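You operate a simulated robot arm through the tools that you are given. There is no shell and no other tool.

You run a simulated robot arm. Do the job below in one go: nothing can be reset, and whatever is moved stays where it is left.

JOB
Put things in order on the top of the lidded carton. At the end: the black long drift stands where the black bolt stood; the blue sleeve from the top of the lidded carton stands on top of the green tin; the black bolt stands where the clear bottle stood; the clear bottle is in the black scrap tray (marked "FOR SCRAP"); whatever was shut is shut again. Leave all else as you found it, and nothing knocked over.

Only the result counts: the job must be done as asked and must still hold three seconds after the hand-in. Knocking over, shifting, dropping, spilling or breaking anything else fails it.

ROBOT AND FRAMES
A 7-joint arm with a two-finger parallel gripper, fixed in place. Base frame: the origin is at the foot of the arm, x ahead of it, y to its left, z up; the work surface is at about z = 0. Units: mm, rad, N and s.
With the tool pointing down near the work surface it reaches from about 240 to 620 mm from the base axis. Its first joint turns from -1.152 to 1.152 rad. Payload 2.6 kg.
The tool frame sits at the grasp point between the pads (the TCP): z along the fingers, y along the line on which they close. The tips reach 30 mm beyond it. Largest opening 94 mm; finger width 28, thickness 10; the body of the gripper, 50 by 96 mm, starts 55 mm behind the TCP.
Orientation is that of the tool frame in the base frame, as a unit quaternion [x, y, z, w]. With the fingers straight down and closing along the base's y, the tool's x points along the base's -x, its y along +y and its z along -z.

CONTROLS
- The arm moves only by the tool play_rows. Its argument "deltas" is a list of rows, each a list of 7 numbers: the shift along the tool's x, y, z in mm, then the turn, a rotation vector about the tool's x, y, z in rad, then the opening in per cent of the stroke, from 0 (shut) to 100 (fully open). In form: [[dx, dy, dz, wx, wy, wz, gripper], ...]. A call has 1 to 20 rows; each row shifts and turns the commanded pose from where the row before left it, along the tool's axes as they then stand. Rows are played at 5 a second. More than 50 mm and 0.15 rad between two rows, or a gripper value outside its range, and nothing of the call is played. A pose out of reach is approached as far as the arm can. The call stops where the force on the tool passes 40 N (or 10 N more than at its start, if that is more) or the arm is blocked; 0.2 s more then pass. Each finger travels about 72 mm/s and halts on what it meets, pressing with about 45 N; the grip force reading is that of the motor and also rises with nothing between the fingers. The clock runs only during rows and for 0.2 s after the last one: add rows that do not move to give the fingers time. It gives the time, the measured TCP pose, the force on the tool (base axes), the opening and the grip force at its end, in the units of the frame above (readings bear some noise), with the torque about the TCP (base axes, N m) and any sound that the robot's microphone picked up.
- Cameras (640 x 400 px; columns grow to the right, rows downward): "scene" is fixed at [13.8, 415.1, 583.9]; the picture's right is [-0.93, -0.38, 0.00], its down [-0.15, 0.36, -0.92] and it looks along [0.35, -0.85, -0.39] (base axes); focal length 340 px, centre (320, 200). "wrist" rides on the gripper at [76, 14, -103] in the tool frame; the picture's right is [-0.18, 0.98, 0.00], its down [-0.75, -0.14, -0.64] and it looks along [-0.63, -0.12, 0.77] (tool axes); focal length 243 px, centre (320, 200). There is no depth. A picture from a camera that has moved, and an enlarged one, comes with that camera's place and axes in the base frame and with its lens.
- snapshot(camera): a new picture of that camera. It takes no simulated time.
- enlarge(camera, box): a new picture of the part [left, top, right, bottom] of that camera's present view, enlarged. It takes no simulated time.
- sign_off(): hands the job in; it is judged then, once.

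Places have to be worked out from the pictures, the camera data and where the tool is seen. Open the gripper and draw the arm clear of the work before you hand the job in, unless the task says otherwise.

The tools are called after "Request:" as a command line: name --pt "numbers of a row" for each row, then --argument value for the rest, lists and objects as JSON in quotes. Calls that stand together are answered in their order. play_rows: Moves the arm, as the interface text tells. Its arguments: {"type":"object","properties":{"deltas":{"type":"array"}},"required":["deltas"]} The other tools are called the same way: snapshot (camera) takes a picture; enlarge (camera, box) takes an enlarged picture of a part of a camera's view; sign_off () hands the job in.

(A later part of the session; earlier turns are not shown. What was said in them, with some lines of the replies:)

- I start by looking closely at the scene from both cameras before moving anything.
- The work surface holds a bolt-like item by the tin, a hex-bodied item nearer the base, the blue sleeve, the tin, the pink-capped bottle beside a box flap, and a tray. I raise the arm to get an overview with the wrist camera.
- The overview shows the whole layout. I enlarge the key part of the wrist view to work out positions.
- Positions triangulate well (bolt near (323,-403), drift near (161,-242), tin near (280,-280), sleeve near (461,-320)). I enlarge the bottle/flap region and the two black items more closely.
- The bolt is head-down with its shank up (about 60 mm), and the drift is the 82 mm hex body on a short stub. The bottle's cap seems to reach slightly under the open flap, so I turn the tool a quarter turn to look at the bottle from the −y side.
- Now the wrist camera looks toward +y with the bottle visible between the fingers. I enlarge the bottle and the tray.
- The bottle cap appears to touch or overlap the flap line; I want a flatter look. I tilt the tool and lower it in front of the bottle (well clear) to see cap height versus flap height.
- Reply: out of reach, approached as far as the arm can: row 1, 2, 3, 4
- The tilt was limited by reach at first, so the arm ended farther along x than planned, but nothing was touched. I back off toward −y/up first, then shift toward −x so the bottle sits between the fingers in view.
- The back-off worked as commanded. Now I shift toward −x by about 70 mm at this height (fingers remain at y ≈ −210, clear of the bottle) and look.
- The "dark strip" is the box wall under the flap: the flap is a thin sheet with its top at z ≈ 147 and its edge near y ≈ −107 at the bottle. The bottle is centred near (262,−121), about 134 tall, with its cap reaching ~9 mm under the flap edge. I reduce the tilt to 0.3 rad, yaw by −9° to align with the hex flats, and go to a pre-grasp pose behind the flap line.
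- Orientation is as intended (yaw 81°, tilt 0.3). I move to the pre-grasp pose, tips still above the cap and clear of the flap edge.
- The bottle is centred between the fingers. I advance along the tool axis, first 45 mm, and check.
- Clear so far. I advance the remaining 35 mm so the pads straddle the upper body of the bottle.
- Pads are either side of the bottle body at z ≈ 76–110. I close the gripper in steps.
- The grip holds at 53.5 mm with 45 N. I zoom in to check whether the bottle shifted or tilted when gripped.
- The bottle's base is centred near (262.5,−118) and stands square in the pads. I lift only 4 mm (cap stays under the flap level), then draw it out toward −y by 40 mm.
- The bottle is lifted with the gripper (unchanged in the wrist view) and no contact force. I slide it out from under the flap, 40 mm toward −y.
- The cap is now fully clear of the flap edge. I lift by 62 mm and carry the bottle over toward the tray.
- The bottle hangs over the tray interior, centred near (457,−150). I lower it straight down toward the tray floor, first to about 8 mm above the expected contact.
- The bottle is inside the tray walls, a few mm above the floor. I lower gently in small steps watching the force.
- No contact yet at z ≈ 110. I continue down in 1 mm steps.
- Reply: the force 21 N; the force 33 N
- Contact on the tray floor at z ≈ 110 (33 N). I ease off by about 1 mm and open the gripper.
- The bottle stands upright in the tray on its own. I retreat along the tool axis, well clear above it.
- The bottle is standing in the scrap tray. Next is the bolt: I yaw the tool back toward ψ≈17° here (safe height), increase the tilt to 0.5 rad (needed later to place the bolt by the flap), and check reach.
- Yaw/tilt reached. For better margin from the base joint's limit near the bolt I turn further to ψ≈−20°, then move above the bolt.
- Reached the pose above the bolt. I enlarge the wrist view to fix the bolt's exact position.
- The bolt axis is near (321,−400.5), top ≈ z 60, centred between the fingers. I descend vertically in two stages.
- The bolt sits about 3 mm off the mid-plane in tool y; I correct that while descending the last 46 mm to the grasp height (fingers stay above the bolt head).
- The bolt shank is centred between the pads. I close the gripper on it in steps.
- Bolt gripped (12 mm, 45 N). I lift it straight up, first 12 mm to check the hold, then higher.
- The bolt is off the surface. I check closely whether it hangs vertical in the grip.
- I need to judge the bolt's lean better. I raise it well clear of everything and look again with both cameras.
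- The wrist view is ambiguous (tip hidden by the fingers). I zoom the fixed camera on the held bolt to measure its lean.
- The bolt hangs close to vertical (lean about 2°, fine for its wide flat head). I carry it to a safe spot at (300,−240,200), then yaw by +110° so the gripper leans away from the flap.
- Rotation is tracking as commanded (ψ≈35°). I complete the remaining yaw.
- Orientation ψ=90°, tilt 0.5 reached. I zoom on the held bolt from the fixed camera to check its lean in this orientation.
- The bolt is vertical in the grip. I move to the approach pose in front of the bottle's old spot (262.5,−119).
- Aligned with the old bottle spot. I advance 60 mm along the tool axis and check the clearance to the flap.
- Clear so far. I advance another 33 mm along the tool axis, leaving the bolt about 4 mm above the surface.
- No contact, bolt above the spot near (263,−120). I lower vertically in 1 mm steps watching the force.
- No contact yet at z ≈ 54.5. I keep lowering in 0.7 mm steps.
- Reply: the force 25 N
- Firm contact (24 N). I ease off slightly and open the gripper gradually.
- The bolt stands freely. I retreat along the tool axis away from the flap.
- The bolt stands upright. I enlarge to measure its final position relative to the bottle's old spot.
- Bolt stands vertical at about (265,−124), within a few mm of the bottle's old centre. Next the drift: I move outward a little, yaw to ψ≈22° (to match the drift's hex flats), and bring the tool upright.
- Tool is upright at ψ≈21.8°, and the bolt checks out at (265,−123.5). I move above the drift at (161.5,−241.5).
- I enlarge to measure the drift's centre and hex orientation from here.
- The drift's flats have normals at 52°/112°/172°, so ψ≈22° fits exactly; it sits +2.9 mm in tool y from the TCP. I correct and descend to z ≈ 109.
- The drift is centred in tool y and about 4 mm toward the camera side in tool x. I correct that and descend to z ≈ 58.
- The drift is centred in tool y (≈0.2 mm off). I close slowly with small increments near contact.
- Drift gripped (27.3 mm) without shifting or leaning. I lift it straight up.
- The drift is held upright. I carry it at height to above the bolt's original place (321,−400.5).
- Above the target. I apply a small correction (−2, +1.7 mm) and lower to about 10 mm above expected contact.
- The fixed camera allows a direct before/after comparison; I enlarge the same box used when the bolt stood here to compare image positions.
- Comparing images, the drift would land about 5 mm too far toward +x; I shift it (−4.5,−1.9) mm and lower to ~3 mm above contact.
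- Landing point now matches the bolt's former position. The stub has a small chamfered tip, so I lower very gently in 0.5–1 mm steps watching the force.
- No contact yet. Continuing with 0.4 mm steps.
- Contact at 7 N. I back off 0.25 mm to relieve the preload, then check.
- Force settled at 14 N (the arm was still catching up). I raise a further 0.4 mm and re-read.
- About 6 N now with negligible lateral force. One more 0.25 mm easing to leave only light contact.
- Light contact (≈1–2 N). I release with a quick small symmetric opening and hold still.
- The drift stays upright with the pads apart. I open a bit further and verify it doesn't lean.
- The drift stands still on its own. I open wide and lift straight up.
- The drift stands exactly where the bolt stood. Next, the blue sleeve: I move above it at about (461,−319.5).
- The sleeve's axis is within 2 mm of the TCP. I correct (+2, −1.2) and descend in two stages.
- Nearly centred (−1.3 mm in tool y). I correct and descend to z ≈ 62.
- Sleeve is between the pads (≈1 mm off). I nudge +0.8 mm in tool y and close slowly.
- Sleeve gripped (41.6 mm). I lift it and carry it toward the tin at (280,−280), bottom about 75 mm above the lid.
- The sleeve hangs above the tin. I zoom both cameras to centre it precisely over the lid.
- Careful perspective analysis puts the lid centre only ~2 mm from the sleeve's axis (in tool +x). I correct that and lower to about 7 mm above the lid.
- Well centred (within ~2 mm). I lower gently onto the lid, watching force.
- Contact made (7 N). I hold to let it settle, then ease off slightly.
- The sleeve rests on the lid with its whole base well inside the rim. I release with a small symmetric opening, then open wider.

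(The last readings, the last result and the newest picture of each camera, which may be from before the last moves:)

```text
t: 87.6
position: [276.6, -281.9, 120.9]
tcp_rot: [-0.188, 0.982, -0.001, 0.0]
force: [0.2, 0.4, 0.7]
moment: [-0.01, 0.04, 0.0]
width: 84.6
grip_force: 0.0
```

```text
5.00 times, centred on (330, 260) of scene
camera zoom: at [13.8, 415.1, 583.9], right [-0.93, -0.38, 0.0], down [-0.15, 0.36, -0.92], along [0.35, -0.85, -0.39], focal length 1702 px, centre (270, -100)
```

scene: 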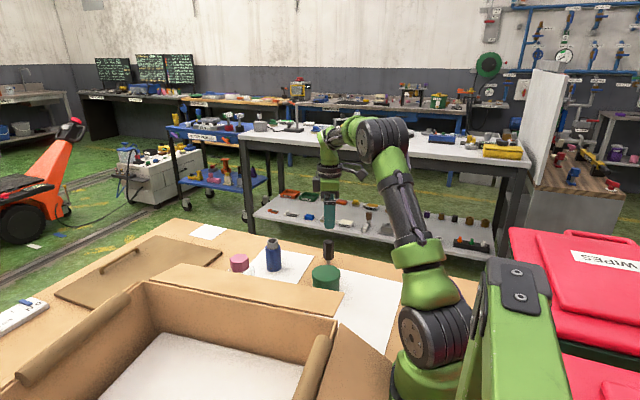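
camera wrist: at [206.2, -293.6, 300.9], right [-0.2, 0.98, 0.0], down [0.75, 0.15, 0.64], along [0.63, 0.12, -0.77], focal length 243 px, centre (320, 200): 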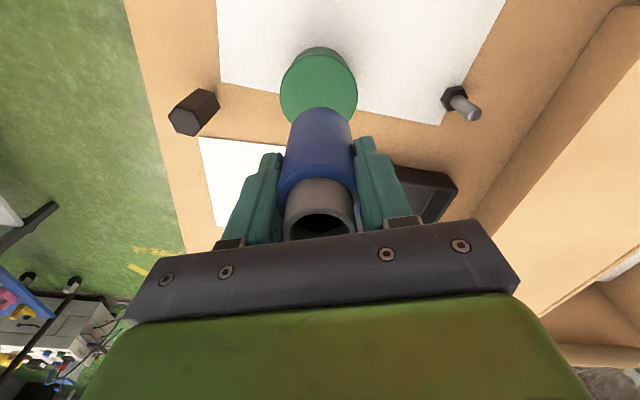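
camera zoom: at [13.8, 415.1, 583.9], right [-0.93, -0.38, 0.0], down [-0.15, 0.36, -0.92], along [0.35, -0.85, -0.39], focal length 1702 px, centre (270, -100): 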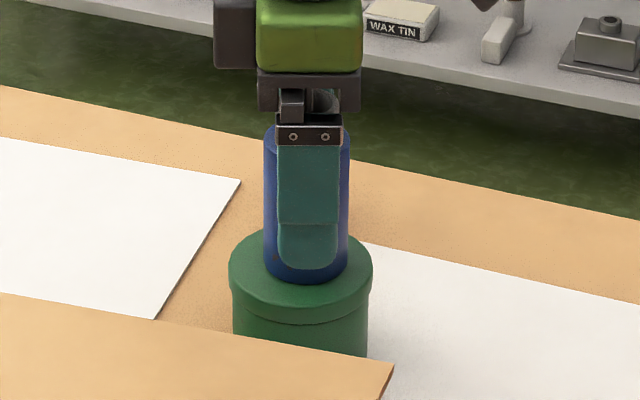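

The sleeve stands free on the tin. I lift straight up and then retreat to a clear place.

Request:
play_rows --pt "0 0 -10 0 0 0 95" --pt "0 0 -25 0 0 0 100" --pt "0 0 -40 0 0 0 100" --pt "0 0 -40 0 0 0 100" --pt "0 0 -40 0 0 0 100" --pt "0 0 -40 0 0 0 100" --pt "0 0 0 0 0 0 100"

Request:
snapshot --camera "wrist"

Request:
snapshot --camera "scene"

Request:
enlarge --camera "scene" --box '[200, 200, 400, 325]'

```text
t: 89.2
position: [277.6, -280.7, 315.1]
tcp_rot: [-0.191, 0.982, -0.001, 0.0]
force: [-0.4, 0.4, 1.1]
moment: [-0.01, 0.04, -0.02]
width: 94.0
grip_force: 0.0
```

```text
taken
camera wrist: at [202.2, -296.1, 418.9], right [-0.2, 0.98, 0.0], down [0.75, 0.15, 0.64], along [0.63, 0.12, -0.77], focal length 243 px, centre (320, 200)
```

wrist: 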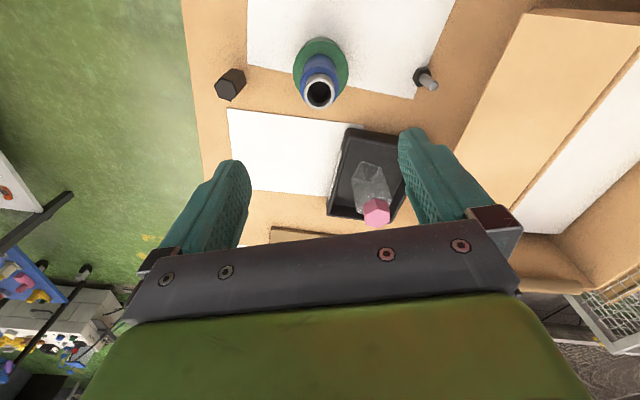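

```text
taken
```

scene: 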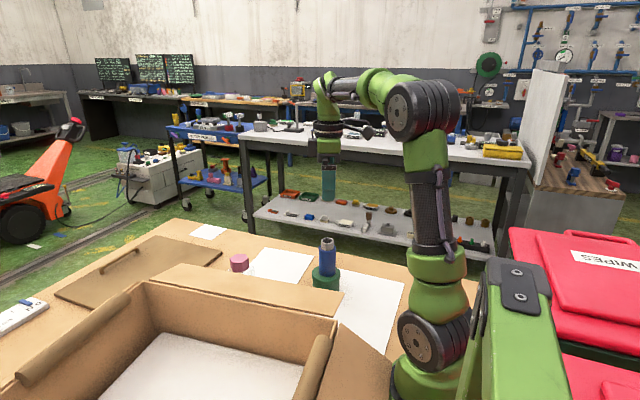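

```text
3.20 times, centred on (300, 262) of scene
camera zoom: at [13.8, 415.1, 583.9], right [-0.93, -0.38, 0.0], down [-0.15, 0.36, -0.92], along [0.35, -0.85, -0.39], focal length 1090 px, centre (384, 0)
```

zoom: 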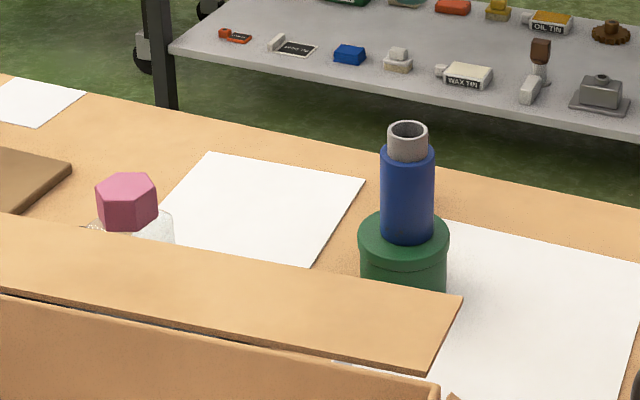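

Everything is in place: drift, bolt, bottle in the scrap tray, and sleeve on the tin, all upright. I draw the arm up and back, and take a last check.

Request:
play_rows --pt "12 0 -30 0 0 0 100" --pt "12 0 -30 0 0 0 100" --pt "12 0 -30 0 0 0 100" --pt "12 0 -30 0 0 0 100" --pt "0 0 0 0 0 0 100" --pt "0 0 0 0 0 0 100" --pt "0 0 0 0 0 0 100"

Request:
enlarge --camera "wrist" --box '[180, 0, 480, 190]'

Request:
snapshot --camera "scene"

```text
t: 90.8
position: [233.2, -299.1, 434.0]
tcp_rot: [-0.189, 0.982, -0.001, 0.0]
force: [0.2, 0.1, 0.2]
moment: [0.04, -0.02, 0.01]
width: 94.0
grip_force: 0.0
```

```text
2.11 times, centred on (330, 95) of wrist
camera zoom: at [158.6, -315.4, 537.0], right [-0.19, 0.98, 0.0], down [0.75, 0.15, 0.64], along [0.63, 0.12, -0.77], focal length 511 px, centre (299, 421)
```

zoom: 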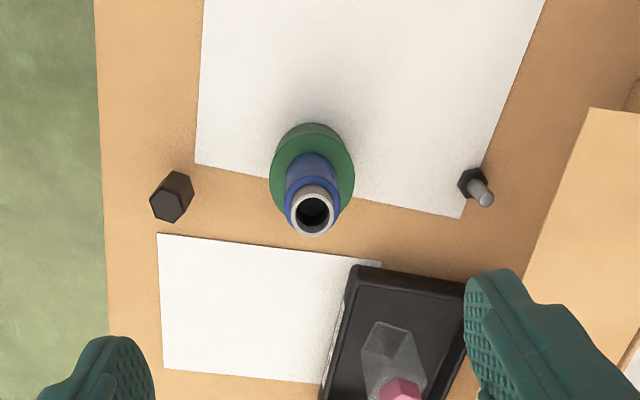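

```text
taken
```

scene: 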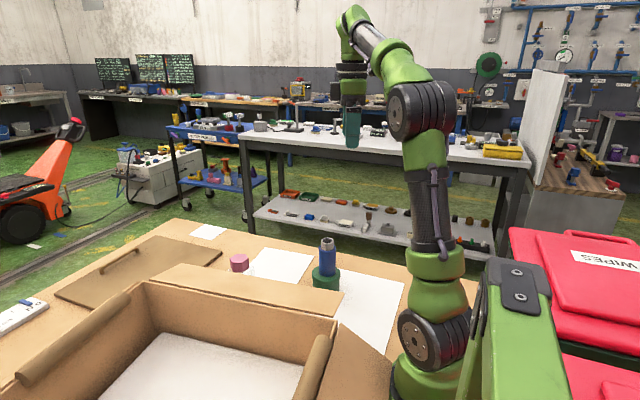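

The last pictures show the drift at the bolt's old place, the bolt at the bottle's old place, the bottle standing in the "FOR SCRAP" tray, and the sleeve on the green tin. All four are upright, the lid panel is still shut, and the gripper is open and clear of the work, so I hand the job in.

Request:
sign_off

```text
The job is handed in.
```

The job is done and handed in. In the last pictures before sign-off everything stood upright and nothing else looked disturbed.

- **Clear bottle:** it stands in the black scrap tray marked "FOR SCRAP".
- **Black bolt:** it stands where the bottle stood, about 6 mm off my estimate of the bottle's centre. I judged that close enough and left it.
- **Black long drift:** it stands where the bolt stood. It balances on a small chamfered tip, as it did at the start, and stayed steady after release.
- **Blue sleeve:** it stands on top of the green tin, a few millimetres off centre, with its whole base on the lid.
- **Shut items:** the panel with the handle was never opened, so it is still shut.

The gripper is open and the arm is drawn clear of the work.
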